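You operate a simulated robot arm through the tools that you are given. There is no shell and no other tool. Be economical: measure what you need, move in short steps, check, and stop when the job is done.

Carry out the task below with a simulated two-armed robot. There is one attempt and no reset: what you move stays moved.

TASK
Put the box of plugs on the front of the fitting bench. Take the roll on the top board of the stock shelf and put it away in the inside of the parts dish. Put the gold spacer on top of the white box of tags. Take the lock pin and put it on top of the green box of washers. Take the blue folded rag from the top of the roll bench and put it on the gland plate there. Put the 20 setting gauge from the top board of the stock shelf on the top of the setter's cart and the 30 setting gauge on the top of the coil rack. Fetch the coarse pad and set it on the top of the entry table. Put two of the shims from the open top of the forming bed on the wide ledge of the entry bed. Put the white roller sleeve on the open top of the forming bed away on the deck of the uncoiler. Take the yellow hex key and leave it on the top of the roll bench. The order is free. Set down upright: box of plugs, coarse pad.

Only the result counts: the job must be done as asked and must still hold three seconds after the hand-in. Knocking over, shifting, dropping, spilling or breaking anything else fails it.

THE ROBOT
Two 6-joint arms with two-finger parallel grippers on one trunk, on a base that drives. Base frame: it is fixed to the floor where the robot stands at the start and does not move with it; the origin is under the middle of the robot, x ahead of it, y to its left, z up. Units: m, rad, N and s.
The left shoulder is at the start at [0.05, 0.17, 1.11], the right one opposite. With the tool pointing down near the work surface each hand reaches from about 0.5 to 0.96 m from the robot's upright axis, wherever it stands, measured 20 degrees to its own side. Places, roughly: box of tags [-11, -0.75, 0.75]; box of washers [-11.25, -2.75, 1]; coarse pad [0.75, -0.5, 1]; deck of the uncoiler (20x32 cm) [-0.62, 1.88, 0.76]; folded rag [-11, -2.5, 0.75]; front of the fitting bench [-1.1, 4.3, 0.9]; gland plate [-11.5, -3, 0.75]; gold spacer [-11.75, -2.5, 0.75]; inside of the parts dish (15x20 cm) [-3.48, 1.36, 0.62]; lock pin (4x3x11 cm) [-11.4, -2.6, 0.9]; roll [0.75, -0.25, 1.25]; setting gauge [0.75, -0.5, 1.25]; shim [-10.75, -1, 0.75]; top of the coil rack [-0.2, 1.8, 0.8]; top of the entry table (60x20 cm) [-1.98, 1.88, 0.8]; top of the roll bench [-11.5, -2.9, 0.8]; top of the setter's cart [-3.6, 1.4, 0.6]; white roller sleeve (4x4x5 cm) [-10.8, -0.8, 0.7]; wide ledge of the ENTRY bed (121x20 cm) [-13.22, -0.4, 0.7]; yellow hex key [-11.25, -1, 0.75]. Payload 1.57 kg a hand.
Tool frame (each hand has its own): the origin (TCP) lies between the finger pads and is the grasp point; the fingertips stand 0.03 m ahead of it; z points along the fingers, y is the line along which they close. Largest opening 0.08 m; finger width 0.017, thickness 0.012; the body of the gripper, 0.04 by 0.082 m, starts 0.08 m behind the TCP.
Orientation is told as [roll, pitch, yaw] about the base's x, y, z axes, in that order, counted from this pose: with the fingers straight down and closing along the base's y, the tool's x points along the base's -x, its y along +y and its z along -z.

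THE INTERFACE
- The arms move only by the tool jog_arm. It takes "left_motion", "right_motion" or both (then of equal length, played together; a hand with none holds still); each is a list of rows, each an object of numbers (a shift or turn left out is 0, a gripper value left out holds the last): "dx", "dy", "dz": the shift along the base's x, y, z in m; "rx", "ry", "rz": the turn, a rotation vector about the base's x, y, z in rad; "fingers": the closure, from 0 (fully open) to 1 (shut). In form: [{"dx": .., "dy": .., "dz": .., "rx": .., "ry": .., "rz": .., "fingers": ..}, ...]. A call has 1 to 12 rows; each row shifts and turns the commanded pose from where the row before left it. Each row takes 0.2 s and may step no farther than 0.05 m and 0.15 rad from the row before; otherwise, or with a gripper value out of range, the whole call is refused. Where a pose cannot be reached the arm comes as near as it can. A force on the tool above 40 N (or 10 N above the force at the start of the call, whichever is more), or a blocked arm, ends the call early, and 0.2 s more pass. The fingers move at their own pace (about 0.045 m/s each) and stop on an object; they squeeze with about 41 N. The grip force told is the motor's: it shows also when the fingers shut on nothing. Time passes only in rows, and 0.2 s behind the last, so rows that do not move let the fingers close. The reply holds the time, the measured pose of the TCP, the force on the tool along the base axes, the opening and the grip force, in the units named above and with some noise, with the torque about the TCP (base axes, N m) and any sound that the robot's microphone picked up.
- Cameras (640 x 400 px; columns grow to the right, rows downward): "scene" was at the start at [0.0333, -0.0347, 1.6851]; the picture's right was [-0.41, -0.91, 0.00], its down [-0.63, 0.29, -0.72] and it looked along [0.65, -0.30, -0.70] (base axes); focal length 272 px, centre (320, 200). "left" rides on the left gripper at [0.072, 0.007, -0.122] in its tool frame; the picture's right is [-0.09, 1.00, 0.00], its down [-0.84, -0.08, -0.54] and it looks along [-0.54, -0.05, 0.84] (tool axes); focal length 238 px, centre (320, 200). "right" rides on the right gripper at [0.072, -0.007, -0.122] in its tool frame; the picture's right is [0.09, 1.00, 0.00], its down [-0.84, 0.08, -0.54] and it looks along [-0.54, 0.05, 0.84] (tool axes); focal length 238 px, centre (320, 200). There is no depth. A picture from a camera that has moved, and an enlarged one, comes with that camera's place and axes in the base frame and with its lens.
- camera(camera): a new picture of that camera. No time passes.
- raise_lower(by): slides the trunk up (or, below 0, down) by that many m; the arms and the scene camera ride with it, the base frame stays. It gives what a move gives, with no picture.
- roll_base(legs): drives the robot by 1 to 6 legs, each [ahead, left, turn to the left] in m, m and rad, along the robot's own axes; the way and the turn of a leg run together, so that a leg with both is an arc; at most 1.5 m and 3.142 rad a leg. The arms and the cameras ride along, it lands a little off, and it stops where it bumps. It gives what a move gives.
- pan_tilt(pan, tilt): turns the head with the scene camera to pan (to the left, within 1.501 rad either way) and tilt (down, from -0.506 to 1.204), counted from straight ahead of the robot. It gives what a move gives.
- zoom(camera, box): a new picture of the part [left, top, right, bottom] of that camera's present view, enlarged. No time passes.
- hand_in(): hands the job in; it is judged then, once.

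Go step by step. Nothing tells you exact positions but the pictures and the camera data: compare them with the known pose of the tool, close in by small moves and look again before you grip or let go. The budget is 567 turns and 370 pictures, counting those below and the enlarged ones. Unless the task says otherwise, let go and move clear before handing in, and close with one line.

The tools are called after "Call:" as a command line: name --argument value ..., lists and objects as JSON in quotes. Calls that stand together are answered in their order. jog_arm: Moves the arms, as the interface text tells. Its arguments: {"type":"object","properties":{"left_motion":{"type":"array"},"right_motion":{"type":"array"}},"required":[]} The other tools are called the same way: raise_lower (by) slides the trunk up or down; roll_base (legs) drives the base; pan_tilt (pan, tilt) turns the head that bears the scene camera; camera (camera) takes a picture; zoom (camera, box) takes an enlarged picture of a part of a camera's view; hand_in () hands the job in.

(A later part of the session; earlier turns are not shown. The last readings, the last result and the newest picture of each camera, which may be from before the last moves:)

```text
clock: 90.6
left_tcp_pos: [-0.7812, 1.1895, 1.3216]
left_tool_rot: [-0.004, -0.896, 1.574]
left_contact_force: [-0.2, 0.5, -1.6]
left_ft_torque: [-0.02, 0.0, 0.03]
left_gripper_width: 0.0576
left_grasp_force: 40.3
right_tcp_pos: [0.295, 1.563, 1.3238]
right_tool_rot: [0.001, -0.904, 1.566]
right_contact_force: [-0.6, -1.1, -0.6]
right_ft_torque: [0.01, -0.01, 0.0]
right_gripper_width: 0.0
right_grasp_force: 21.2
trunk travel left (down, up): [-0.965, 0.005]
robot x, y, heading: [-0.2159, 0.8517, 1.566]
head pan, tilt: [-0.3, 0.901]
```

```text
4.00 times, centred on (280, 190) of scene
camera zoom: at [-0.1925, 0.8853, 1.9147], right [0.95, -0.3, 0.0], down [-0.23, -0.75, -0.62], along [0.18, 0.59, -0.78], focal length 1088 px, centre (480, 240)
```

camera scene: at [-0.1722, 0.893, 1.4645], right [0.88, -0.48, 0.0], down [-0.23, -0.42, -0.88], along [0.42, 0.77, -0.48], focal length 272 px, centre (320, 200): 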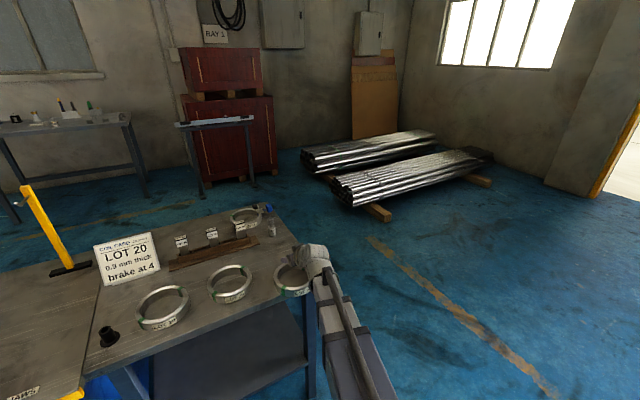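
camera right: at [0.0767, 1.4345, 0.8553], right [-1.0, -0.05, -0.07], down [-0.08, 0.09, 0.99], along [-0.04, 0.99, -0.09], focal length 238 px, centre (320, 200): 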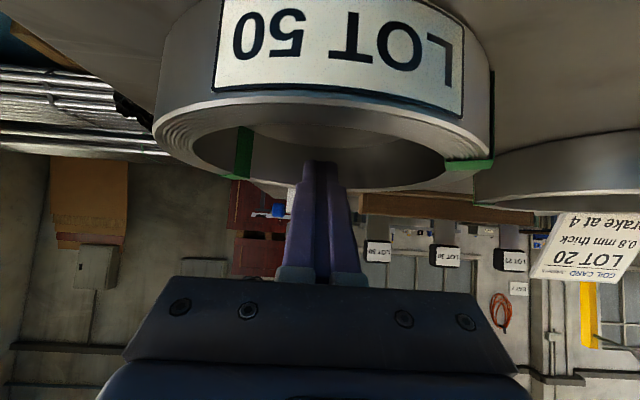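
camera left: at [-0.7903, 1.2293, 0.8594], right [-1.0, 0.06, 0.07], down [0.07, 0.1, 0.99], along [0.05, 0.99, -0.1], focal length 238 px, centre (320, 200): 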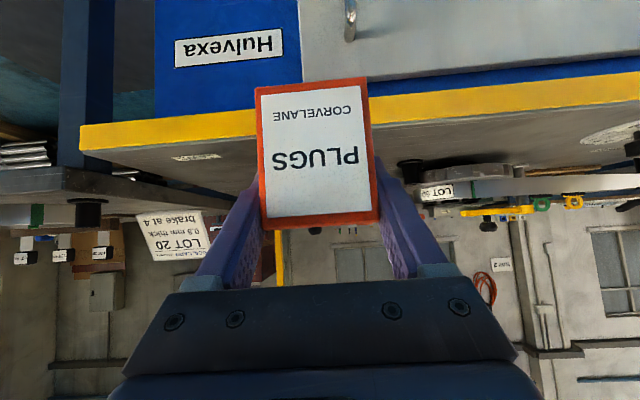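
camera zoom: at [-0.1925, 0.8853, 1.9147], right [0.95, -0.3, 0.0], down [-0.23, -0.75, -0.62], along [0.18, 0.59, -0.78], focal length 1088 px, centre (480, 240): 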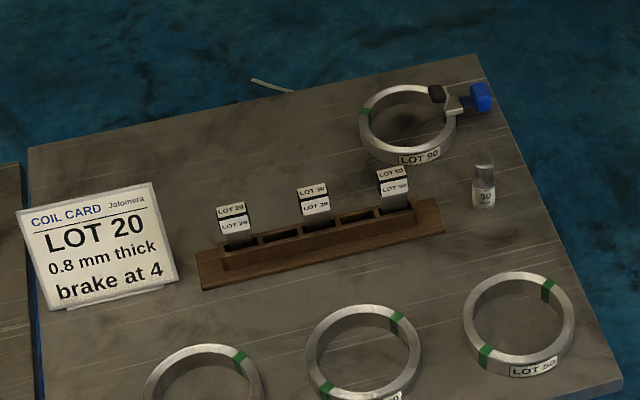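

The ring is back within about 5 mm and gauge 30 stands on the rack. I tuck the arms ahead and look at the way to the fitting bench.

Call:
jog_arm --left_motion '[{"dy": 0.045}, {"dy": 0.045}, {"dy": 0.045}, {"dy": 0.045}, {"dy": 0.045}, {"dy": 0.045}, {"dx": 0.045}, {"dx": 0.045}, {"dx": 0.045}, {"dx": 0.045}, {"dx": 0.045}, {"dx": 0.045}]' --right_motion '[{"dy": -0.04}, {"dy": -0.04}, {"dx": -0.04}, {"dx": -0.04}, {}, {}, {}, {}, {}, {}, {}, {}]'

Call:
pan_tilt --pan -0.3 --tilt 0.4

Call:
camera --camera "scene"

```text
clock: 93.2
left_tcp_pos: [-0.5132, 1.4611, 1.3218]
left_tool_rot: [-0.003, -0.894, 1.573]
left_contact_force: [-0.7, -0.6, -1.4]
left_ft_torque: [0.01, 0.01, 0.01]
left_gripper_width: 0.0572
left_grasp_force: 40.8
left hand out of reach, approached as far as the arm can: row 12
right_tcp_pos: [0.217, 1.4841, 1.3242]
right_tool_rot: [-0.001, -0.906, 1.565]
right_contact_force: [-0.2, 0.2, -0.7]
right_ft_torque: [0.0, 0.01, 0.01]
right_gripper_width: 0.0
right_grasp_force: 20.9
trunk travel left (down, up): [-0.965, 0.005]
robot x, y, heading: [-0.215, 0.8551, 1.572]
head pan, tilt: [-0.3, 0.901]
```

```text
clock: 94.1
left_tcp_pos: [-0.5158, 1.4614, 1.3217]
left_tool_rot: [-0.005, -0.892, 1.574]
left_contact_force: [0.9, 0.1, -2.2]
left_ft_torque: [-0.05, -0.01, -0.01]
left_gripper_width: 0.0575
left_grasp_force: 41.8
right_tcp_pos: [0.2166, 1.4822, 1.3246]
right_tool_rot: [0.001, -0.907, 1.565]
right_contact_force: [-0.3, -0.3, -0.1]
right_ft_torque: [-0.02, -0.01, 0.01]
right_gripper_width: 0.0
right_grasp_force: 21.2
trunk travel left (down, up): [-0.965, 0.005]
robot x, y, heading: [-0.2185, 0.8536, 1.566]
head pan, tilt: [-0.3, 0.4]
```

```text
311 pictures are left
camera scene: at [-0.1879, 0.9017, 1.9577], right [0.95, -0.3, 0.0], down [-0.12, -0.37, -0.92], along [0.27, 0.88, -0.39], focal length 272 px, centre (320, 200)
```

scene: 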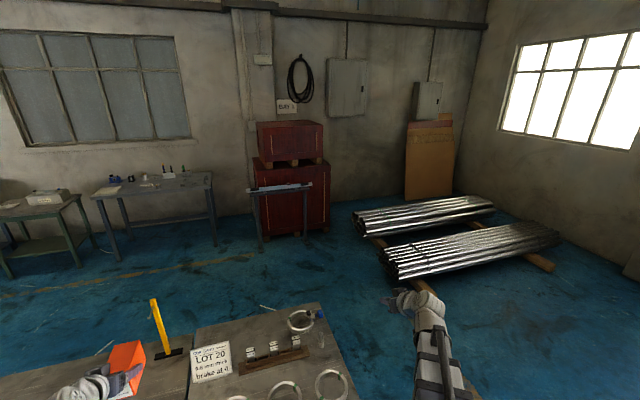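

Call:
roll_base --legs '[[0, -0.85, 0], [1.0, 0, 0], [1.0, 0, 0]]'

Call:
pan_tilt --pan 0.6 --tilt 0.5

Call:
camera --camera "scene"

```text
clock: 108.2
left_tcp_pos: [0.3331, 3.4527, 1.3221]
left_tool_rot: [-0.005, -0.892, 1.577]
left_contact_force: [0.4, 0.9, -1.9]
left_ft_torque: [-0.07, -0.01, 0.0]
left_gripper_width: 0.0575
left_grasp_force: 41.3
right_tcp_pos: [1.0639, 3.4771, 1.3243]
right_tool_rot: [-0.001, -0.907, 1.57]
right_contact_force: [0.4, 0.2, 0.3]
right_ft_torque: [0.0, 0.02, -0.03]
right_gripper_width: 0.0001
right_grasp_force: 21.3
trunk travel left (down, up): [-0.965, 0.005]
robot x, y, heading: [0.6355, 2.8446, 1.57]
head pan, tilt: [-0.3, 0.4]
```

```text
clock: 109.4
left_tcp_pos: [0.3322, 3.4529, 1.321]
left_tool_rot: [-0.004, -0.891, 1.575]
left_contact_force: [0.1, -1.1, -1.4]
left_ft_torque: [-0.01, 0.0, 0.04]
left_gripper_width: 0.0575
left_grasp_force: 41.0
right_tcp_pos: [1.0641, 3.4752, 1.3251]
right_tool_rot: [0.0, -0.909, 1.568]
right_contact_force: [-1.2, 0.6, 0.2]
right_ft_torque: [0.0, -0.02, 0.05]
right_gripper_width: 0.0
right_grasp_force: 21.7
trunk travel left (down, up): [-0.965, 0.005]
robot x, y, heading: [0.6371, 2.8436, 1.578]
head pan, tilt: [0.6, 0.499]
```

```text
310 pictures are left
camera scene: at [0.5822, 2.8797, 1.9486], right [0.82, 0.57, 0.0], down [0.27, -0.39, -0.88], along [-0.5, 0.72, -0.48], focal length 272 px, centre (320, 200)
```

scene: 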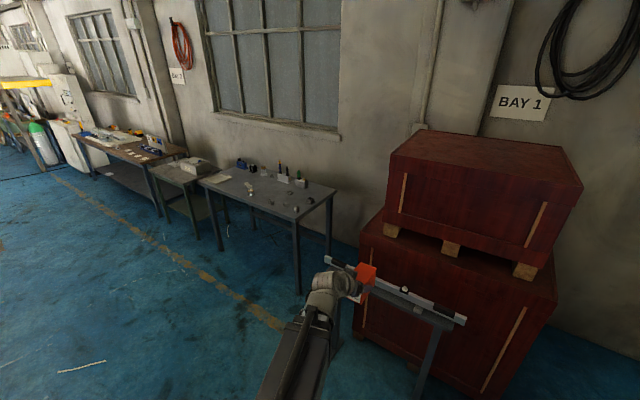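

Call:
roll_base --legs '[[-0.2, 0, 0], [0, 1.45, 0]]'

Call:
pan_tilt --pan 0.1 --tilt 0.6

Call:
camera --camera "scene"

```text
clock: 117.7
left_tcp_pos: [-1.1089, 3.2336, 1.3207]
left_tool_rot: [-0.006, -0.89, 1.594]
left_contact_force: [0.1, 0.2, -1.0]
left_ft_torque: [-0.05, 0.01, 0.0]
left_gripper_width: 0.0575
left_grasp_force: 41.3
right_tcp_pos: [-0.3787, 3.2722, 1.3243]
right_tool_rot: [0.0, -0.907, 1.59]
right_contact_force: [-0.1, 1.1, 0.0]
right_ft_torque: [0.01, 0.0, 0.02]
right_gripper_width: 0.0
right_grasp_force: 20.8
trunk travel left (down, up): [-0.965, 0.005]
robot x, y, heading: [-0.7909, 2.6352, 1.593]
head pan, tilt: [0.6, 0.499]
```

```text
clock: 118.6
left_tcp_pos: [-1.1079, 3.2333, 1.3216]
left_tool_rot: [-0.005, -0.893, 1.593]
left_contact_force: [-0.5, 0.2, -1.9]
left_ft_torque: [-0.02, -0.02, 0.03]
left_gripper_width: 0.0572
left_grasp_force: 40.8
right_tcp_pos: [-0.3797, 3.2709, 1.3246]
right_tool_rot: [0.0, -0.908, 1.589]
right_contact_force: [0.3, -0.5, -0.8]
right_ft_torque: [-0.02, -0.01, 0.0]
right_gripper_width: 0.0
right_grasp_force: 21.3
trunk travel left (down, up): [-0.965, 0.005]
robot x, y, heading: [-0.7915, 2.6332, 1.592]
head pan, tilt: [0.099, 0.6]
```

```text
309 pictures are left
camera scene: at [-0.8061, 2.68, 1.9395], right [0.99, 0.12, 0.0], down [0.07, -0.56, -0.83], along [-0.1, 0.82, -0.56], focal length 272 px, centre (320, 200)
```

scene: 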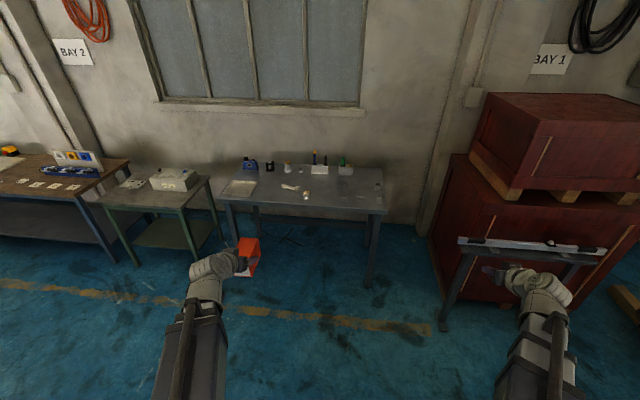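

Call:
zoom --camera "scene" --box '[205, 140, 405, 265]'

```text
3.20 times, centred on (305, 202) of scene
camera zoom: at [-0.8061, 2.68, 1.9395], right [0.99, 0.12, 0.0], down [0.07, -0.56, -0.83], along [-0.1, 0.82, -0.56], focal length 870 px, centre (368, 192)
```

zoom: 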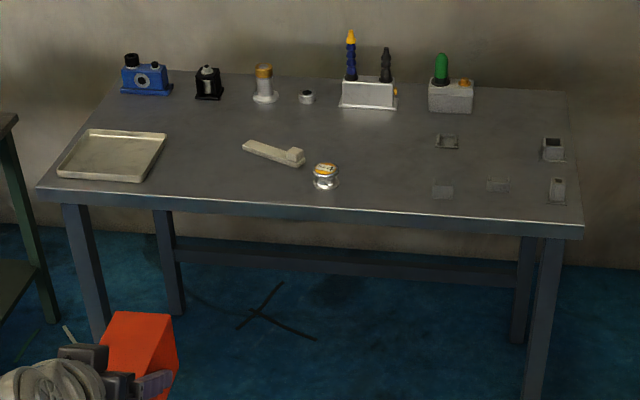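

Call:
jog_arm --right_motion '[{"ry": 0, "rx": 0.15, "dx": -0.03}, {"rx": 0.15, "dx": -0.03}, {"rx": 0.15, "dx": -0.03}, {"rx": 0.15, "dx": -0.03}, {"dx": -0.03, "dy": -0.03}, {"dx": -0.03, "dy": -0.03}]'

```text
clock: 120.0
left_tcp_pos: [-1.1095, 3.2336, 1.3206]
left_tool_rot: [-0.006, -0.89, 1.596]
left_contact_force: [-0.5, -0.7, -1.2]
left_ft_torque: [-0.03, -0.02, -0.03]
left_gripper_width: 0.0577
left_grasp_force: 41.2
right_tcp_pos: [-0.5317, 3.3036, 1.4459]
right_tool_rot: [-0.155, -1.505, 1.74]
right_contact_force: [0.0, 0.5, -0.1]
right_ft_torque: [-0.02, -0.02, 0.0]
right_gripper_width: 0.0001
right_grasp_force: 20.8
right hand out of reach, approached as far as the arm can: row 1, 2, 3, 4, 5, 6
trunk travel left (down, up): [-0.965, 0.005]
robot x, y, heading: [-0.7929, 2.6317, 1.592]
head pan, tilt: [0.099, 0.6]
```

Call:
roll_base --legs '[[0.73, -0.14, -0.02]]'

Call:
pan_tilt --pan 0.3 --tilt 0.8

Call:
camera --camera "scene"

Call:
camera --camera "left"

```text
clock: 124.0
left_tcp_pos: [-0.9657, 3.9713, 1.322]
left_tool_rot: [-0.005, -0.892, 1.575]
left_contact_force: [0.0, 0.3, -0.7]
left_ft_torque: [-0.03, -0.02, 0.01]
left_gripper_width: 0.0578
left_grasp_force: 41.3
right_tcp_pos: [-0.3853, 4.027, 1.4459]
right_tool_rot: [-0.143, -1.506, 1.71]
right_contact_force: [-1.0, 0.6, -0.7]
right_ft_torque: [-0.01, -0.03, -0.01]
right_gripper_width: 0.0
right_grasp_force: 21.2
trunk travel left (down, up): [-0.965, 0.005]
robot x, y, heading: [-0.6615, 3.364, 1.57]
head pan, tilt: [0.099, 0.6]
```

```text
clock: 124.8
left_tcp_pos: [-0.9657, 3.9707, 1.3222]
left_tool_rot: [-0.006, -0.891, 1.574]
left_contact_force: [0.1, -0.2, -0.1]
left_ft_torque: [-0.02, 0.0, -0.02]
left_gripper_width: 0.0574
left_grasp_force: 41.3
right_tcp_pos: [-0.387, 4.0271, 1.4448]
right_tool_rot: [-0.146, -1.504, 1.713]
right_contact_force: [0.1, 0.1, 0.4]
right_ft_torque: [-0.01, -0.05, 0.0]
right_gripper_width: 0.0
right_grasp_force: 21.3
trunk travel left (down, up): [-0.965, 0.005]
robot x, y, heading: [-0.6664, 3.3663, 1.572]
head pan, tilt: [0.3, 0.799]
```

```text
307 pictures are left
camera scene: at [-0.6882, 3.3995, 1.9227], right [0.96, 0.3, 0.0], down [0.21, -0.68, -0.7], along [-0.21, 0.67, -0.72], focal length 272 px, centre (320, 200)
```

scene: 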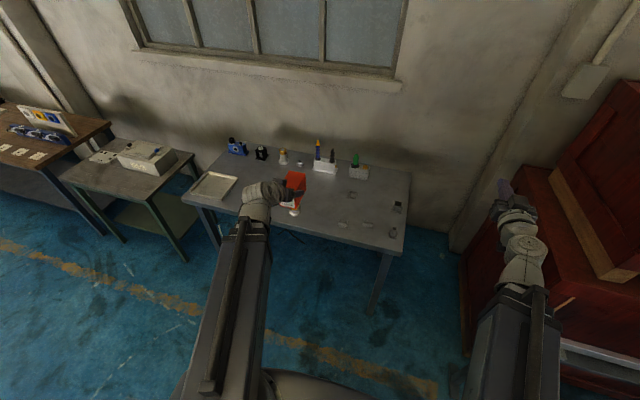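

```text
306 pictures are left
camera left: at [-0.9724, 3.8304, 1.3433], right [-1.0, 0.06, 0.07], down [0.07, 0.1, 0.99], along [0.05, 0.99, -0.11], focal length 238 px, centre (320, 200)
```

left: 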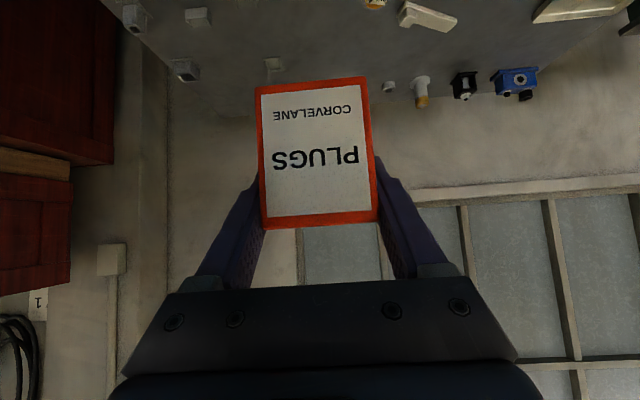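

Call:
jog_arm --left_motion '[{"dx": 0.008, "dy": 0.04}, {"dy": 0.045}, {"dy": 0.045}, {"dy": 0.045}, {"dy": 0.045}, {"dy": 0.036}]'

Call:
raise_lower --by -0.3

Call:
camera --camera "scene"

Call:
camera --camera "left"

```text
clock: 126.2
left_tcp_pos: [-0.9578, 4.228, 1.3201]
left_tool_rot: [-0.005, -0.888, 1.574]
left_contact_force: [-0.4, 0.1, -1.5]
left_ft_torque: [-0.04, 0.02, 0.01]
left_gripper_width: 0.0576
left_grasp_force: 40.9
right_tcp_pos: [-0.3857, 4.028, 1.446]
right_tool_rot: [-0.145, -1.504, 1.709]
right_contact_force: [0.0, 1.0, -0.5]
right_ft_torque: [0.01, 0.03, -0.02]
right_gripper_width: 0.0001
right_grasp_force: 21.3
trunk travel left (down, up): [-0.965, 0.005]
robot x, y, heading: [-0.6616, 3.3673, 1.57]
head pan, tilt: [0.3, 0.799]
```

```text
clock: 129.2
left_tcp_pos: [-0.9569, 4.2277, 1.0214]
left_tool_rot: [-0.006, -0.889, 1.576]
left_contact_force: [-0.2, 0.2, -1.5]
left_ft_torque: [-0.05, 0.0, 0.0]
left_gripper_width: 0.0575
left_grasp_force: 40.2
right_tcp_pos: [-0.3859, 4.0269, 1.1456]
right_tool_rot: [-0.145, -1.507, 1.711]
right_contact_force: [-0.1, 0.6, 0.5]
right_ft_torque: [0.0, 0.01, 0.0]
right_gripper_width: 0.0
right_grasp_force: 20.9
trunk travel left (down, up): [-0.665, 0.305]
robot x, y, heading: [-0.6599, 3.3646, 1.575]
head pan, tilt: [0.3, 0.799]
```

```text
305 pictures are left
camera scene: at [-0.6882, 3.3997, 1.6227], right [0.95, 0.3, 0.0], down [0.21, -0.68, -0.7], along [-0.21, 0.67, -0.72], focal length 272 px, centre (320, 200)
```

scene: 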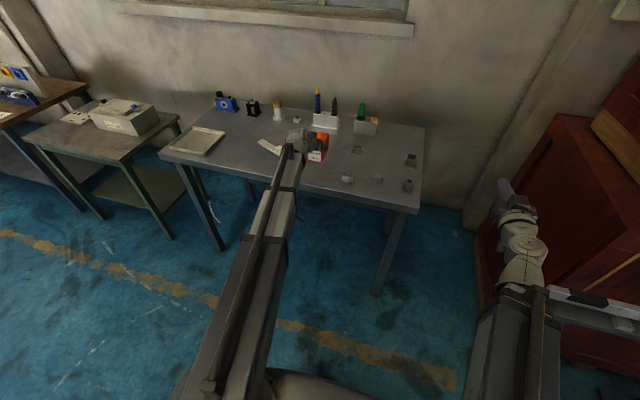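

```text
304 pictures are left
camera left: at [-0.9645, 4.0868, 1.0432], right [-1.0, 0.06, 0.07], down [0.07, 0.11, 0.99], along [0.05, 0.99, -0.11], focal length 238 px, centre (320, 200)
```

left: 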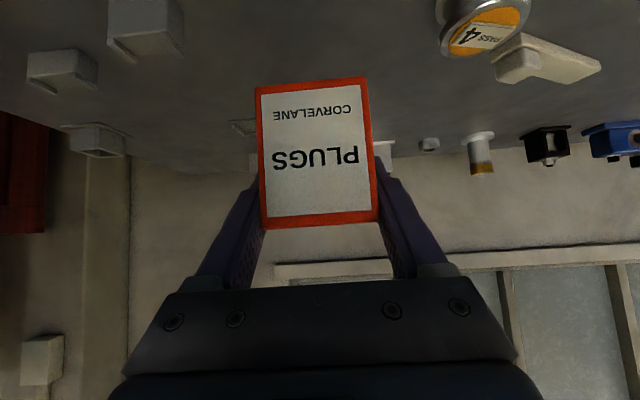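

Call:
zoom --camera "scene" --box '[440, 160, 640, 400]'

Call:
zoom --camera "scene" --box '[240, 90, 440, 220]'

```text
1.67 times, centred on (540, 280) of scene
camera zoom: at [-0.6882, 3.3997, 1.6227], right [0.95, 0.3, 0.0], down [0.21, -0.68, -0.7], along [-0.21, 0.67, -0.72], focal length 453 px, centre (-47, 67)
```

zoom: 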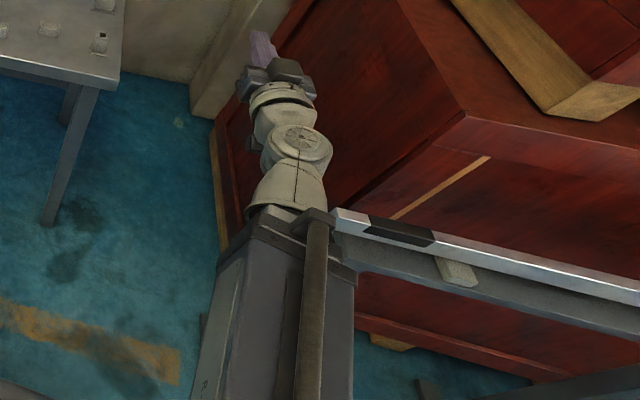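

```text
3.08 times, centred on (340, 155) of scene
camera zoom: at [-0.6882, 3.3997, 1.6227], right [0.95, 0.3, 0.0], down [0.21, -0.68, -0.7], along [-0.21, 0.67, -0.72], focal length 837 px, centre (258, 338)
```

zoom: 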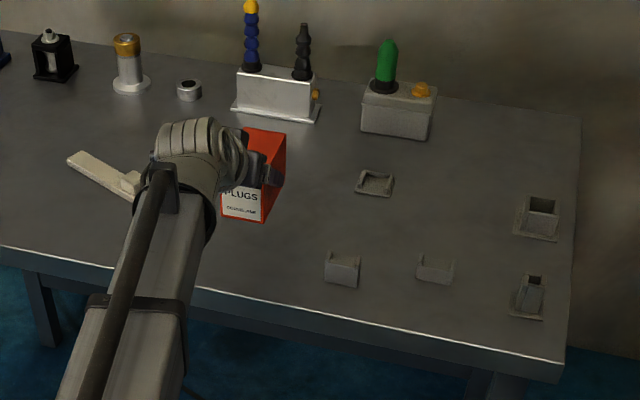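

Call:
raise_lower --by -0.06

Call:
raise_lower --by -0.006

Call:
camera --camera "left"

```text
clock: 130.2
left_tcp_pos: [-0.957, 4.227, 0.9623]
left_tool_rot: [-0.005, -0.891, 1.573]
left_contact_force: [0.2, 0.1, -1.3]
left_ft_torque: [-0.03, 0.03, -0.05]
left_gripper_width: 0.0576
left_grasp_force: 41.0
right_tcp_pos: [-0.3847, 4.0272, 1.085]
right_tool_rot: [-0.146, -1.505, 1.711]
right_contact_force: [-0.2, 0.5, 0.3]
right_ft_torque: [0.0, 0.01, -0.01]
right_gripper_width: 0.0
right_grasp_force: 21.0
trunk travel left (down, up): [-0.605, 0.365]
robot x, y, heading: [-0.663, 3.3647, 1.569]
head pan, tilt: [0.3, 0.799]
```

```text
clock: 130.7
left_tcp_pos: [-0.9572, 4.2268, 0.9565]
left_tool_rot: [-0.005, -0.89, 1.573]
left_contact_force: [-0.3, -0.4, -1.9]
left_ft_torque: [-0.05, -0.02, -0.01]
left_gripper_width: 0.0577
left_grasp_force: 40.7
right_tcp_pos: [-0.3855, 4.0275, 1.0799]
right_tool_rot: [-0.144, -1.506, 1.711]
right_contact_force: [-0.3, 0.6, -0.4]
right_ft_torque: [0.0, -0.01, 0.02]
right_gripper_width: 0.0
right_grasp_force: 20.8
trunk travel left (down, up): [-0.599, 0.371]
robot x, y, heading: [-0.6601, 3.3599, 1.57]
head pan, tilt: [0.3, 0.799]
```

```text
301 pictures are left
camera left: at [-0.9645, 4.0868, 0.9772], right [-1.0, 0.06, 0.07], down [0.07, 0.11, 0.99], along [0.05, 0.99, -0.11], focal length 238 px, centre (320, 200)
```

left: 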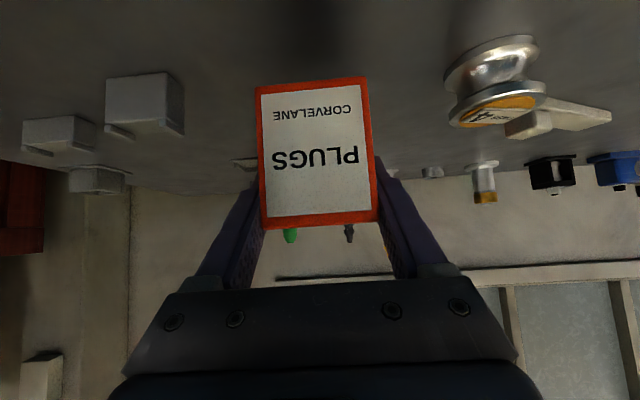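

Call:
raise_lower --by -0.003

Call:
raise_lower --by -0.003

```text
clock: 131.2
left_tcp_pos: [-0.9573, 4.2261, 0.9515]
left_tool_rot: [-0.007, -0.891, 1.573]
left_contact_force: [-0.6, -0.5, -2.1]
left_ft_torque: [0.01, 0.01, -0.04]
left_gripper_width: 0.0574
left_grasp_force: 41.0
right_tcp_pos: [-0.3853, 4.0275, 1.0766]
right_tool_rot: [-0.145, -1.506, 1.711]
right_contact_force: [-0.4, 0.2, -0.5]
right_ft_torque: [0.0, -0.02, 0.0]
right_gripper_width: 0.0003
right_grasp_force: 21.5
trunk travel left (down, up): [-0.596, 0.374]
robot x, y, heading: [-0.6608, 3.3644, 1.57]
head pan, tilt: [0.3, 0.799]
```

```text
clock: 131.8
left_tcp_pos: [-0.9576, 4.2275, 0.9495]
left_tool_rot: [-0.005, -0.891, 1.573]
left_contact_force: [0.6, 1.1, -0.9]
left_ft_torque: [-0.03, -0.04, -0.02]
left_gripper_width: 0.0576
left_grasp_force: 40.8
right_tcp_pos: [-0.3854, 4.0267, 1.0732]
right_tool_rot: [-0.144, -1.505, 1.709]
right_contact_force: [0.2, 0.8, -0.2]
right_ft_torque: [-0.02, 0.0, 0.02]
right_gripper_width: 0.0001
right_grasp_force: 21.1
trunk travel left (down, up): [-0.593, 0.377]
robot x, y, heading: [-0.663, 3.3619, 1.568]
head pan, tilt: [0.3, 0.799]
```

Call:
raise_lower --by -0.003

Call:
raise_lower --by -0.003

```text
clock: 132.3
left_tcp_pos: [-0.9564, 4.2278, 0.9464]
left_tool_rot: [-0.006, -0.888, 1.577]
left_contact_force: [-0.4, 0.9, -2.0]
left_ft_torque: [-0.07, 0.03, 0.0]
left_gripper_width: 0.0577
left_grasp_force: 40.8
right_tcp_pos: [-0.386, 4.0279, 1.071]
right_tool_rot: [-0.146, -1.505, 1.712]
right_contact_force: [-0.2, -0.5, -0.1]
right_ft_torque: [-0.02, -0.02, 0.02]
right_gripper_width: 0.0002
right_grasp_force: 21.7
trunk travel left (down, up): [-0.59, 0.38]
robot x, y, heading: [-0.6636, 3.3635, 1.574]
head pan, tilt: [0.3, 0.799]
```

```text
clock: 132.8
left_tcp_pos: [-0.9578, 4.2273, 0.9428]
left_tool_rot: [-0.005, -0.891, 1.574]
left_contact_force: [-0.4, 0.1, -1.2]
left_ft_torque: [-0.07, 0.02, 0.03]
left_gripper_width: 0.0576
left_grasp_force: 41.1
right_tcp_pos: [-0.386, 4.0284, 1.0673]
right_tool_rot: [-0.146, -1.505, 1.71]
right_contact_force: [0.1, -0.7, 0.8]
right_ft_torque: [-0.01, -0.02, -0.03]
right_gripper_width: 0.0
right_grasp_force: 21.0
trunk travel left (down, up): [-0.587, 0.383]
robot x, y, heading: [-0.6611, 3.3621, 1.571]
head pan, tilt: [0.3, 0.799]
```

Call:
raise_lower --by -0.005

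Call:
raise_lower --by -0.005

Call:
zoom --camera "scene" --box '[260, 80, 380, 180]'

```text
clock: 133.3
left_tcp_pos: [-0.957, 4.2266, 0.9388]
left_tool_rot: [-0.005, -0.889, 1.573]
left_contact_force: [0.0, 0.2, -1.1]
left_ft_torque: [-0.05, 0.02, 0.0]
left_gripper_width: 0.0575
left_grasp_force: 41.2
right_tcp_pos: [-0.3847, 4.0272, 1.0625]
right_tool_rot: [-0.145, -1.508, 1.711]
right_contact_force: [0.9, -0.3, 0.3]
right_ft_torque: [0.0, 0.0, 0.02]
right_gripper_width: 0.0003
right_grasp_force: 21.5
trunk travel left (down, up): [-0.582, 0.388]
robot x, y, heading: [-0.6637, 3.3635, 1.574]
head pan, tilt: [0.3, 0.799]
```

```text
clock: 133.9
left_tcp_pos: [-0.9566, 4.226, 0.9322]
left_tool_rot: [-0.005, -0.89, 1.573]
left_contact_force: [-0.3, 0.4, -1.2]
left_ft_torque: [-0.04, 0.01, 0.0]
left_gripper_width: 0.0576
left_grasp_force: 40.8
right_tcp_pos: [-0.3855, 4.0271, 1.0577]
right_tool_rot: [-0.145, -1.506, 1.71]
right_contact_force: [0.6, 0.0, 0.1]
right_ft_torque: [-0.02, -0.01, 0.03]
right_gripper_width: 0.0
right_grasp_force: 21.9
trunk travel left (down, up): [-0.577, 0.393]
robot x, y, heading: [-0.6656, 3.3619, 1.569]
head pan, tilt: [0.3, 0.799]
```

```text
4.00 times, centred on (320, 130) of scene
camera zoom: at [-0.6882, 3.3996, 1.5346], right [0.95, 0.3, 0.0], down [0.21, -0.68, -0.7], along [-0.21, 0.67, -0.72], focal length 1088 px, centre (320, 480)
```

zoom: 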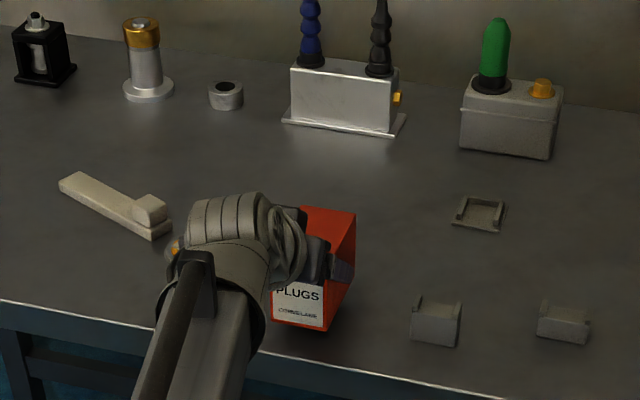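

Call:
jog_arm --left_motion '[{"dy": 0.02}, {"dy": 0.02}]'

Call:
raise_lower --by -0.006

Call:
raise_lower --by -0.005

Call:
raise_lower --by -0.004

```text
clock: 134.5
left_tcp_pos: [-0.957, 4.2664, 0.9336]
left_tool_rot: [-0.005, -0.887, 1.574]
left_contact_force: [-0.7, 0.0, -2.7]
left_ft_torque: [-0.01, 0.02, 0.02]
left_gripper_width: 0.0577
left_grasp_force: 41.1
right_tcp_pos: [-0.3854, 4.0281, 1.0577]
right_tool_rot: [-0.145, -1.507, 1.711]
right_contact_force: [-0.3, 0.5, -0.4]
right_ft_torque: [-0.02, -0.01, 0.01]
right_gripper_width: 0.0
right_grasp_force: 21.0
trunk travel left (down, up): [-0.577, 0.393]
robot x, y, heading: [-0.6634, 3.3666, 1.573]
head pan, tilt: [0.3, 0.799]
```

```text
clock: 135.0
left_tcp_pos: [-0.9559, 4.2658, 0.9272]
left_tool_rot: [-0.005, -0.891, 1.575]
left_contact_force: [0.1, -0.4, -1.7]
left_ft_torque: [-0.02, -0.03, -0.01]
left_gripper_width: 0.0578
left_grasp_force: 40.8
right_tcp_pos: [-0.3863, 4.0277, 1.0524]
right_tool_rot: [-0.145, -1.506, 1.711]
right_contact_force: [0.5, 0.0, -0.8]
right_ft_torque: [-0.03, 0.02, -0.01]
right_gripper_width: 0.0002
right_grasp_force: 20.7
trunk travel left (down, up): [-0.571, 0.399]
robot x, y, heading: [-0.6654, 3.3637, 1.572]
head pan, tilt: [0.3, 0.799]
```

```text
clock: 135.6
left_tcp_pos: [-0.9564, 4.2656, 0.9227]
left_tool_rot: [-0.005, -0.89, 1.574]
left_contact_force: [1.2, 0.3, -1.4]
left_ft_torque: [-0.03, 0.02, -0.01]
left_gripper_width: 0.0575
left_grasp_force: 40.9
right_tcp_pos: [-0.3855, 4.0274, 1.0468]
right_tool_rot: [-0.145, -1.506, 1.711]
right_contact_force: [0.7, -1.2, 0.0]
right_ft_torque: [0.02, 0.01, 0.0]
right_gripper_width: 0.0
right_grasp_force: 21.5
trunk travel left (down, up): [-0.566, 0.404]
robot x, y, heading: [-0.6614, 3.361, 1.572]
head pan, tilt: [0.3, 0.799]
```

```text
clock: 136.1
left_tcp_pos: [-0.9578, 4.2663, 0.9182]
left_tool_rot: [-0.004, -0.889, 1.575]
left_contact_force: [-1.0, 0.4, -1.2]
left_ft_torque: [-0.01, 0.0, 0.01]
left_gripper_width: 0.0575
left_grasp_force: 41.4
right_tcp_pos: [-0.3862, 4.0268, 1.0428]
right_tool_rot: [-0.145, -1.506, 1.712]
right_contact_force: [0.0, -0.5, -0.1]
right_ft_torque: [0.02, 0.03, 0.01]
right_gripper_width: 0.0
right_grasp_force: 20.6
trunk travel left (down, up): [-0.562, 0.408]
robot x, y, heading: [-0.6613, 3.3599, 1.572]
head pan, tilt: [0.3, 0.799]
```

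Call:
zoom --camera "scene" --box '[280, 80, 380, 180]'

Call:
camera --camera "left"

```text
4.00 times, centred on (330, 130) of scene
camera zoom: at [-0.6882, 3.3997, 1.5196], right [0.95, 0.3, 0.0], down [0.21, -0.68, -0.7], along [-0.21, 0.67, -0.72], focal length 1088 px, centre (280, 480)
```

zoom: 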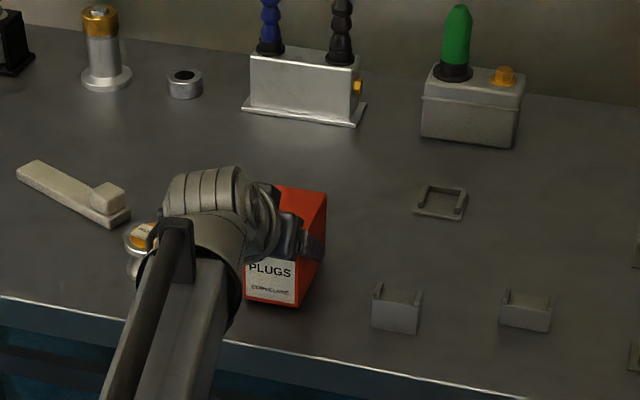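

```text
298 pictures are left
camera left: at [-0.9646, 4.1261, 0.9401], right [-1.0, 0.06, 0.07], down [0.07, 0.11, 0.99], along [0.05, 0.99, -0.11], focal length 238 px, centre (320, 200)
```

left: 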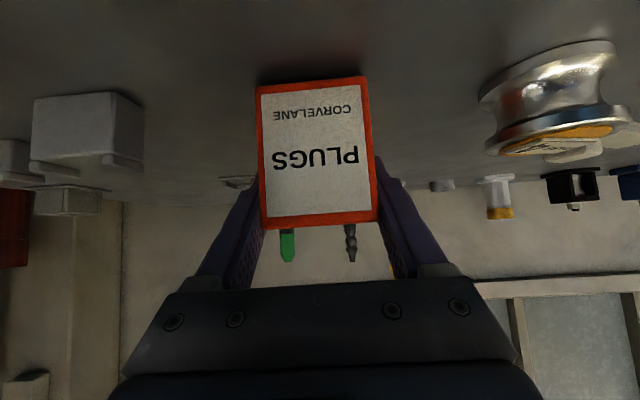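

Call:
raise_lower --by -0.004

Call:
raise_lower --by -0.003

```text
clock: 136.6
left_tcp_pos: [-0.9574, 4.266, 0.9147]
left_tool_rot: [-0.002, -0.889, 1.575]
left_contact_force: [-0.3, 0.9, 2.7]
left_ft_torque: [0.31, 0.12, 0.0]
left_gripper_width: 0.0575
left_grasp_force: 40.9
right_tcp_pos: [-0.3851, 4.0266, 1.0387]
right_tool_rot: [-0.143, -1.507, 1.713]
right_contact_force: [0.8, -0.4, 0.6]
right_ft_torque: [-0.03, -0.01, -0.01]
right_gripper_width: 0.0002
right_grasp_force: 21.2
trunk travel left (down, up): [-0.558, 0.412]
robot x, y, heading: [-0.6655, 3.3643, 1.573]
head pan, tilt: [0.3, 0.799]
```

```text
clock: 137.1
left_tcp_pos: [-0.957, 4.2653, 0.9134]
left_tool_rot: [-0.003, -0.893, 1.573]
left_contact_force: [0.2, 0.8, 16.0]
left_ft_torque: [1.29, 0.24, 0.06]
left_gripper_width: 0.0578
left_grasp_force: 40.7
right_tcp_pos: [-0.3859, 4.0259, 1.0374]
right_tool_rot: [-0.141, -1.508, 1.706]
right_contact_force: [0.5, 1.0, -0.1]
right_ft_torque: [-0.01, -0.01, 0.02]
right_gripper_width: 0.0
right_grasp_force: 21.4
trunk travel left (down, up): [-0.555, 0.415]
robot x, y, heading: [-0.6628, 3.3622, 1.576]
head pan, tilt: [0.3, 0.799]
```

Contact. I release gently and back off upward.

Call:
jog_arm --left_motion '[{"fingers": 0.22}, {"fingers": 0.18}, {"fingers": 0.12}, {}, {}]'

Call:
raise_lower --by 0.15

Call:
camera --camera "left"

```text
clock: 138.3
left_tcp_pos: [-0.9572, 4.2658, 0.9116]
left_tool_rot: [-0.005, -0.887, 1.576]
left_contact_force: [0.3, -0.1, -1.2]
left_ft_torque: [-0.02, -0.01, 0.02]
left_gripper_width: 0.0706
left_grasp_force: 0.0
right_tcp_pos: [-0.3852, 4.0265, 1.0352]
right_tool_rot: [-0.145, -1.507, 1.711]
right_contact_force: [-0.2, -0.6, 0.6]
right_ft_torque: [-0.03, -0.05, 0.01]
right_gripper_width: 0.0
right_grasp_force: 21.1
trunk travel left (down, up): [-0.555, 0.415]
robot x, y, heading: [-0.6617, 3.363, 1.569]
head pan, tilt: [0.3, 0.799]
```

```text
clock: 140.1
left_tcp_pos: [-0.9566, 4.2649, 1.0615]
left_tool_rot: [-0.006, -0.888, 1.575]
left_contact_force: [0.8, -0.1, -1.0]
left_ft_torque: [0.0, 0.01, -0.01]
left_gripper_width: 0.0702
left_grasp_force: 0.0
right_tcp_pos: [-0.3858, 4.0271, 1.1861]
right_tool_rot: [-0.145, -1.506, 1.711]
right_contact_force: [0.0, 1.0, 0.3]
right_ft_torque: [-0.01, 0.03, -0.01]
right_gripper_width: 0.0002
right_grasp_force: 21.5
trunk travel left (down, up): [-0.705, 0.265]
robot x, y, heading: [-0.6627, 3.3642, 1.576]
head pan, tilt: [0.3, 0.799]
```

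```text
297 pictures are left
camera left: at [-0.9646, 4.1261, 1.0831], right [-1.0, 0.06, 0.07], down [0.07, 0.11, 0.99], along [0.05, 0.99, -0.11], focal length 238 px, centre (320, 200)
```

left: 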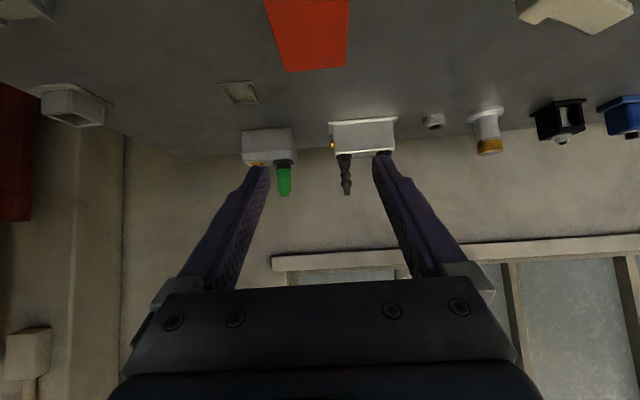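

Call:
raise_lower --by 0.26

Call:
jog_arm --left_motion '[{"dy": -0.045}, {"dy": -0.045}, {"dy": -0.045}, {"dy": -0.045}, {"dy": -0.045}, {"dy": -0.045}]'

Call:
roll_base --legs '[[-0.72, 0, 0], [0, -1.3, 0], [-1.0, 0, 0], [-1.0, 0, 0]]'

```text
clock: 142.8
left_tcp_pos: [-0.9571, 4.2655, 1.322]
left_tool_rot: [-0.007, -0.891, 1.575]
left_contact_force: [-0.2, -0.2, -0.1]
left_ft_torque: [0.03, -0.01, 0.01]
left_gripper_width: 0.0701
left_grasp_force: 0.1
right_tcp_pos: [-0.3853, 4.0274, 1.446]
right_tool_rot: [-0.145, -1.506, 1.712]
right_contact_force: [-0.3, 0.1, -0.6]
right_ft_torque: [-0.02, 0.01, 0.0]
right_gripper_width: 0.0
right_grasp_force: 21.3
trunk travel left (down, up): [-0.965, 0.005]
robot x, y, heading: [-0.6653, 3.3641, 1.574]
head pan, tilt: [0.3, 0.799]
```

```text
clock: 144.2
left_tcp_pos: [-0.9572, 3.9953, 1.3231]
left_tool_rot: [-0.004, -0.889, 1.575]
left_contact_force: [-0.6, 0.3, -0.1]
left_ft_torque: [0.05, 0.0, -0.03]
left_gripper_width: 0.0705
left_grasp_force: 0.0
right_tcp_pos: [-0.387, 4.025, 1.447]
right_tool_rot: [-0.148, -1.505, 1.713]
right_contact_force: [0.1, 0.1, 0.0]
right_ft_torque: [-0.04, 0.0, 0.0]
right_gripper_width: 0.0
right_grasp_force: 21.1
trunk travel left (down, up): [-0.965, 0.005]
robot x, y, heading: [-0.6642, 3.3627, 1.575]
head pan, tilt: [0.3, 0.799]
```

```text
clock: 163.8
left_tcp_pos: [0.2956, 1.2717, 1.3215]
left_tool_rot: [-0.006, -0.89, 1.548]
left_contact_force: [1.3, 0.1, -0.1]
left_ft_torque: [0.0, -0.03, -0.01]
left_gripper_width: 0.0704
left_grasp_force: 0.0
right_tcp_pos: [0.8668, 1.2855, 1.4458]
right_tool_rot: [-0.148, -1.506, 1.683]
right_contact_force: [-0.7, -1.3, 0.6]
right_ft_torque: [0.02, 0.0, 0.02]
right_gripper_width: 0.0
right_grasp_force: 21.3
trunk travel left (down, up): [-0.965, 0.005]
robot x, y, heading: [0.5707, 0.6265, 1.54]
head pan, tilt: [0.3, 0.799]
```

Call:
roll_base --legs '[[0, 0.87, 0], [0, 0, -1.54], [0, -0.8, 0]]'

Call:
pan_tilt --pan -0.4 --tilt 0.6

Call:
camera --camera "scene"

```text
clock: 176.1
left_tcp_pos: [0.3118, 0.1351, 1.3205]
left_tool_rot: [-0.004, -0.889, -0.013]
left_contact_force: [0.8, -0.2, 0.6]
left_ft_torque: [-0.01, -0.02, 0.01]
left_gripper_width: 0.0705
left_grasp_force: 0.0
right_tcp_pos: [0.3313, -0.4364, 1.4459]
right_tool_rot: [-0.141, -1.507, 0.118]
right_contact_force: [-1.3, 0.0, 0.0]
right_ft_torque: [0.01, 0.04, -0.02]
right_gripper_width: 0.0
right_grasp_force: 21.2
trunk travel left (down, up): [-0.965, 0.005]
robot x, y, heading: [-0.3261, -0.1472, -0.012]
head pan, tilt: [0.3, 0.799]
```

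```text
clock: 177.2
left_tcp_pos: [0.311, 0.1361, 1.3213]
left_tool_rot: [-0.006, -0.89, -0.011]
left_contact_force: [-0.1, 0.1, 0.0]
left_ft_torque: [0.02, -0.04, 0.01]
left_gripper_width: 0.0703
left_grasp_force: 0.0
right_tcp_pos: [0.3308, -0.4352, 1.4457]
right_tool_rot: [-0.143, -1.507, 0.123]
right_contact_force: [-0.2, 0.7, -0.6]
right_ft_torque: [-0.02, 0.04, 0.0]
right_gripper_width: 0.0
right_grasp_force: 21.4
trunk travel left (down, up): [-0.965, 0.005]
robot x, y, heading: [-0.3295, -0.1459, -0.011]
head pan, tilt: [-0.4, 0.6]
```

```text
296 pictures are left
camera scene: at [-0.2882, -0.1845, 1.9395], right [-0.4, -0.92, 0.0], down [-0.52, 0.23, -0.82], along [0.76, -0.33, -0.57], focal length 272 px, centre (320, 200)
```

scene: 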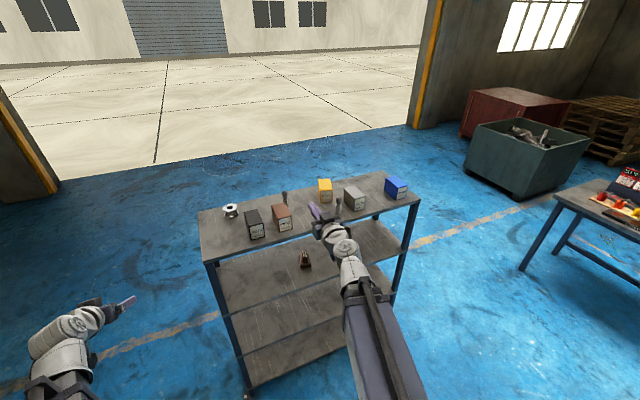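

Call:
jog_arm --right_motion '[{"rz": 0.15, "fingers": 0.44}, {"rz": 0.15}, {"rz": 0.15}, {"rz": 0.07}, {"rx": -0.072, "ry": 0.1316}, {"rx": -0.072, "ry": 0.1316}, {"rx": -0.072, "ry": 0.1316}, {"rx": -0.072, "ry": 0.1316}]'

Call:
zoom --camera "scene" --box '[200, 170, 400, 270]'

Call:
camera --camera "right"

```text
clock: 179.0
left_tcp_pos: [0.311, 0.1356, 1.321]
left_tool_rot: [-0.005, -0.888, -0.012]
left_contact_force: [-0.3, 0.6, -0.1]
left_ft_torque: [0.01, 0.01, -0.02]
left_gripper_width: 0.0704
left_grasp_force: 0.1
right_tcp_pos: [0.3324, -0.4355, 1.3232]
right_tool_rot: [-0.015, -0.906, 0.514]
right_contact_force: [-0.5, 0.5, -0.4]
right_ft_torque: [-0.03, 0.03, 0.03]
right_gripper_width: 0.0447
right_grasp_force: 0.0
right hand out of reach, approached as far as the arm can: row 5, 6, 7, 8
trunk travel left (down, up): [-0.965, 0.005]
robot x, y, heading: [-0.3302, -0.1503, -0.014]
head pan, tilt: [-0.4, 0.6]
```

```text
3.20 times, centred on (300, 220) of scene
camera zoom: at [-0.2876, -0.1843, 1.9395], right [-0.4, -0.92, 0.0], down [-0.52, 0.23, -0.82], along [0.76, -0.33, -0.57], focal length 870 px, centre (384, 136)
```

zoom: 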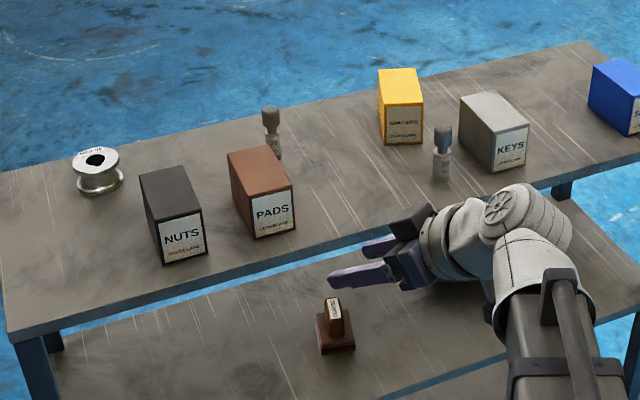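

```text
294 pictures are left
camera right: at [0.2133, -0.5104, 1.3432], right [-0.53, 0.84, -0.08], down [0.04, 0.12, 0.99], along [0.85, 0.52, -0.09], focal length 238 px, centre (320, 200)
```

right: 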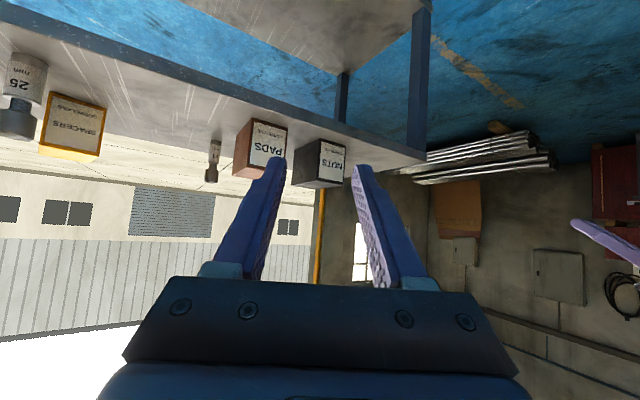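

Call:
roll_base --legs '[[0.15, 0, 0.012]]'

Call:
jog_arm --right_motion '[{"dx": 0.04, "dy": -0.02}, {"dx": 0.04, "dy": -0.01}, {"dx": 0.04}, {"dx": 0.03, "dy": 0.01}, {"dx": 0.02, "dy": 0.01}]'

Call:
camera --camera "right"

```text
clock: 180.4
left_tcp_pos: [0.4582, 0.1413, 1.3206]
left_tool_rot: [-0.006, -0.888, -0.003]
left_contact_force: [0.7, -0.7, -0.3]
left_ft_torque: [-0.03, 0.01, -0.03]
left_gripper_width: 0.0705
left_grasp_force: 0.0
right_tcp_pos: [0.4835, -0.4291, 1.324]
right_tool_rot: [-0.014, -0.908, 0.525]
right_contact_force: [-0.2, -0.2, -0.7]
right_ft_torque: [0.01, 0.0, 0.02]
right_gripper_width: 0.045
right_grasp_force: 0.0
trunk travel left (down, up): [-0.965, 0.005]
robot x, y, heading: [-0.1812, -0.1499, -0.002]
head pan, tilt: [-0.4, 0.6]
```

```text
clock: 181.6
left_tcp_pos: [0.4574, 0.1409, 1.32]
left_tool_rot: [-0.005, -0.888, -0.002]
left_contact_force: [-0.7, 0.9, -0.3]
left_ft_torque: [-0.01, -0.02, 0.0]
left_gripper_width: 0.0704
left_grasp_force: 0.1
right_tcp_pos: [0.6549, -0.4411, 1.3255]
right_tool_rot: [-0.012, -0.908, 0.524]
right_contact_force: [-0.5, -0.4, 0.4]
right_ft_torque: [0.01, 0.02, -0.01]
right_gripper_width: 0.045
right_grasp_force: 0.0
trunk travel left (down, up): [-0.965, 0.005]
robot x, y, heading: [-0.1741, -0.1517, -0.001]
head pan, tilt: [-0.4, 0.6]
```

```text
293 pictures are left
camera right: at [0.5364, -0.5172, 1.3434], right [-0.54, 0.84, -0.08], down [0.03, 0.12, 0.99], along [0.84, 0.53, -0.09], focal length 238 px, centre (320, 200)
```

right: 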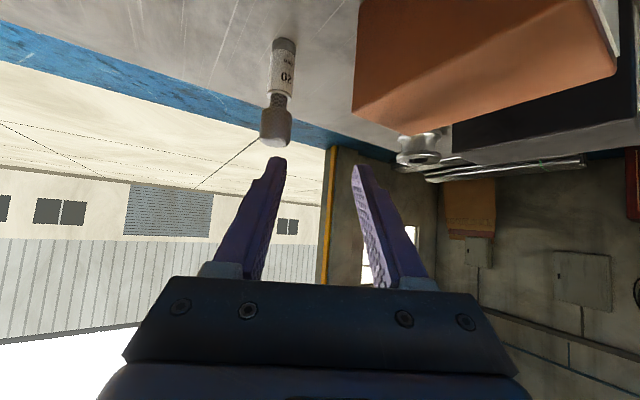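

Call:
jog_arm --right_motion '[{"dx": 0.025, "dy": -0.014}, {"dx": 0.026}]'

Call:
camera --camera "right"

```text
clock: 182.2
left_tcp_pos: [0.458, 0.1418, 1.3208]
left_tool_rot: [-0.006, -0.888, -0.003]
left_contact_force: [-0.1, 0.1, 0.9]
left_ft_torque: [-0.02, 0.0, 0.0]
left_gripper_width: 0.0705
left_grasp_force: 0.0
right_tcp_pos: [0.7063, -0.454, 1.3232]
right_tool_rot: [-0.015, -0.907, 0.527]
right_contact_force: [0.5, -0.4, 0.4]
right_ft_torque: [-0.01, 0.02, -0.03]
right_gripper_width: 0.0447
right_grasp_force: 0.0
trunk travel left (down, up): [-0.965, 0.005]
robot x, y, heading: [-0.1776, -0.1528, -0.002]
head pan, tilt: [-0.4, 0.6]
```

```text
292 pictures are left
camera right: at [0.5877, -0.5298, 1.3433], right [-0.54, 0.84, -0.08], down [0.03, 0.12, 0.99], along [0.84, 0.53, -0.09], focal length 238 px, centre (320, 200)
```

right: 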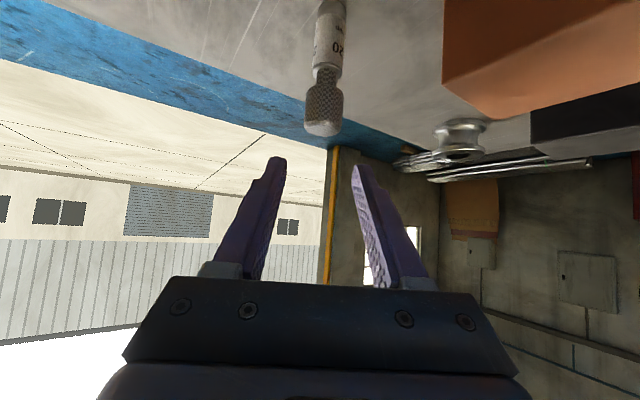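

Call:
raise_lower --by -0.08

Call:
camera --camera "right"

```text
clock: 183.3
left_tcp_pos: [0.4554, 0.1403, 1.2411]
left_tool_rot: [-0.005, -0.888, -0.002]
left_contact_force: [0.0, 0.9, -0.5]
left_ft_torque: [0.02, 0.0, 0.0]
left_gripper_width: 0.0703
left_grasp_force: 0.0
right_tcp_pos: [0.7066, -0.454, 1.2446]
right_tool_rot: [-0.016, -0.908, 0.529]
right_contact_force: [0.6, 0.2, -0.3]
right_ft_torque: [0.0, 0.0, -0.02]
right_gripper_width: 0.0451
right_grasp_force: 0.0
trunk travel left (down, up): [-0.885, 0.085]
robot x, y, heading: [-0.1796, -0.1482, -0.006]
head pan, tilt: [-0.4, 0.6]
```

```text
291 pictures are left
camera right: at [0.5867, -0.5302, 1.2635], right [-0.54, 0.84, -0.08], down [0.03, 0.12, 0.99], along [0.84, 0.53, -0.09], focal length 238 px, centre (320, 200)
```

right: 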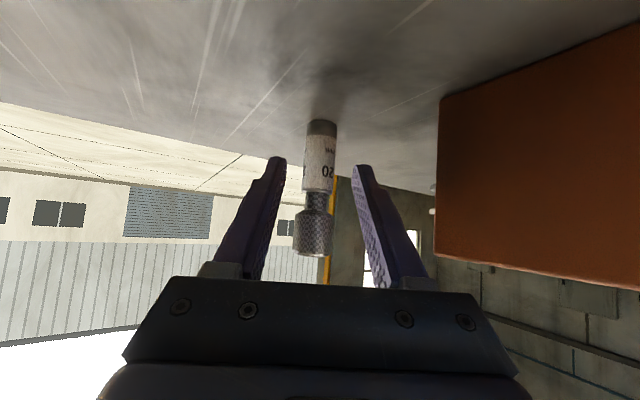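

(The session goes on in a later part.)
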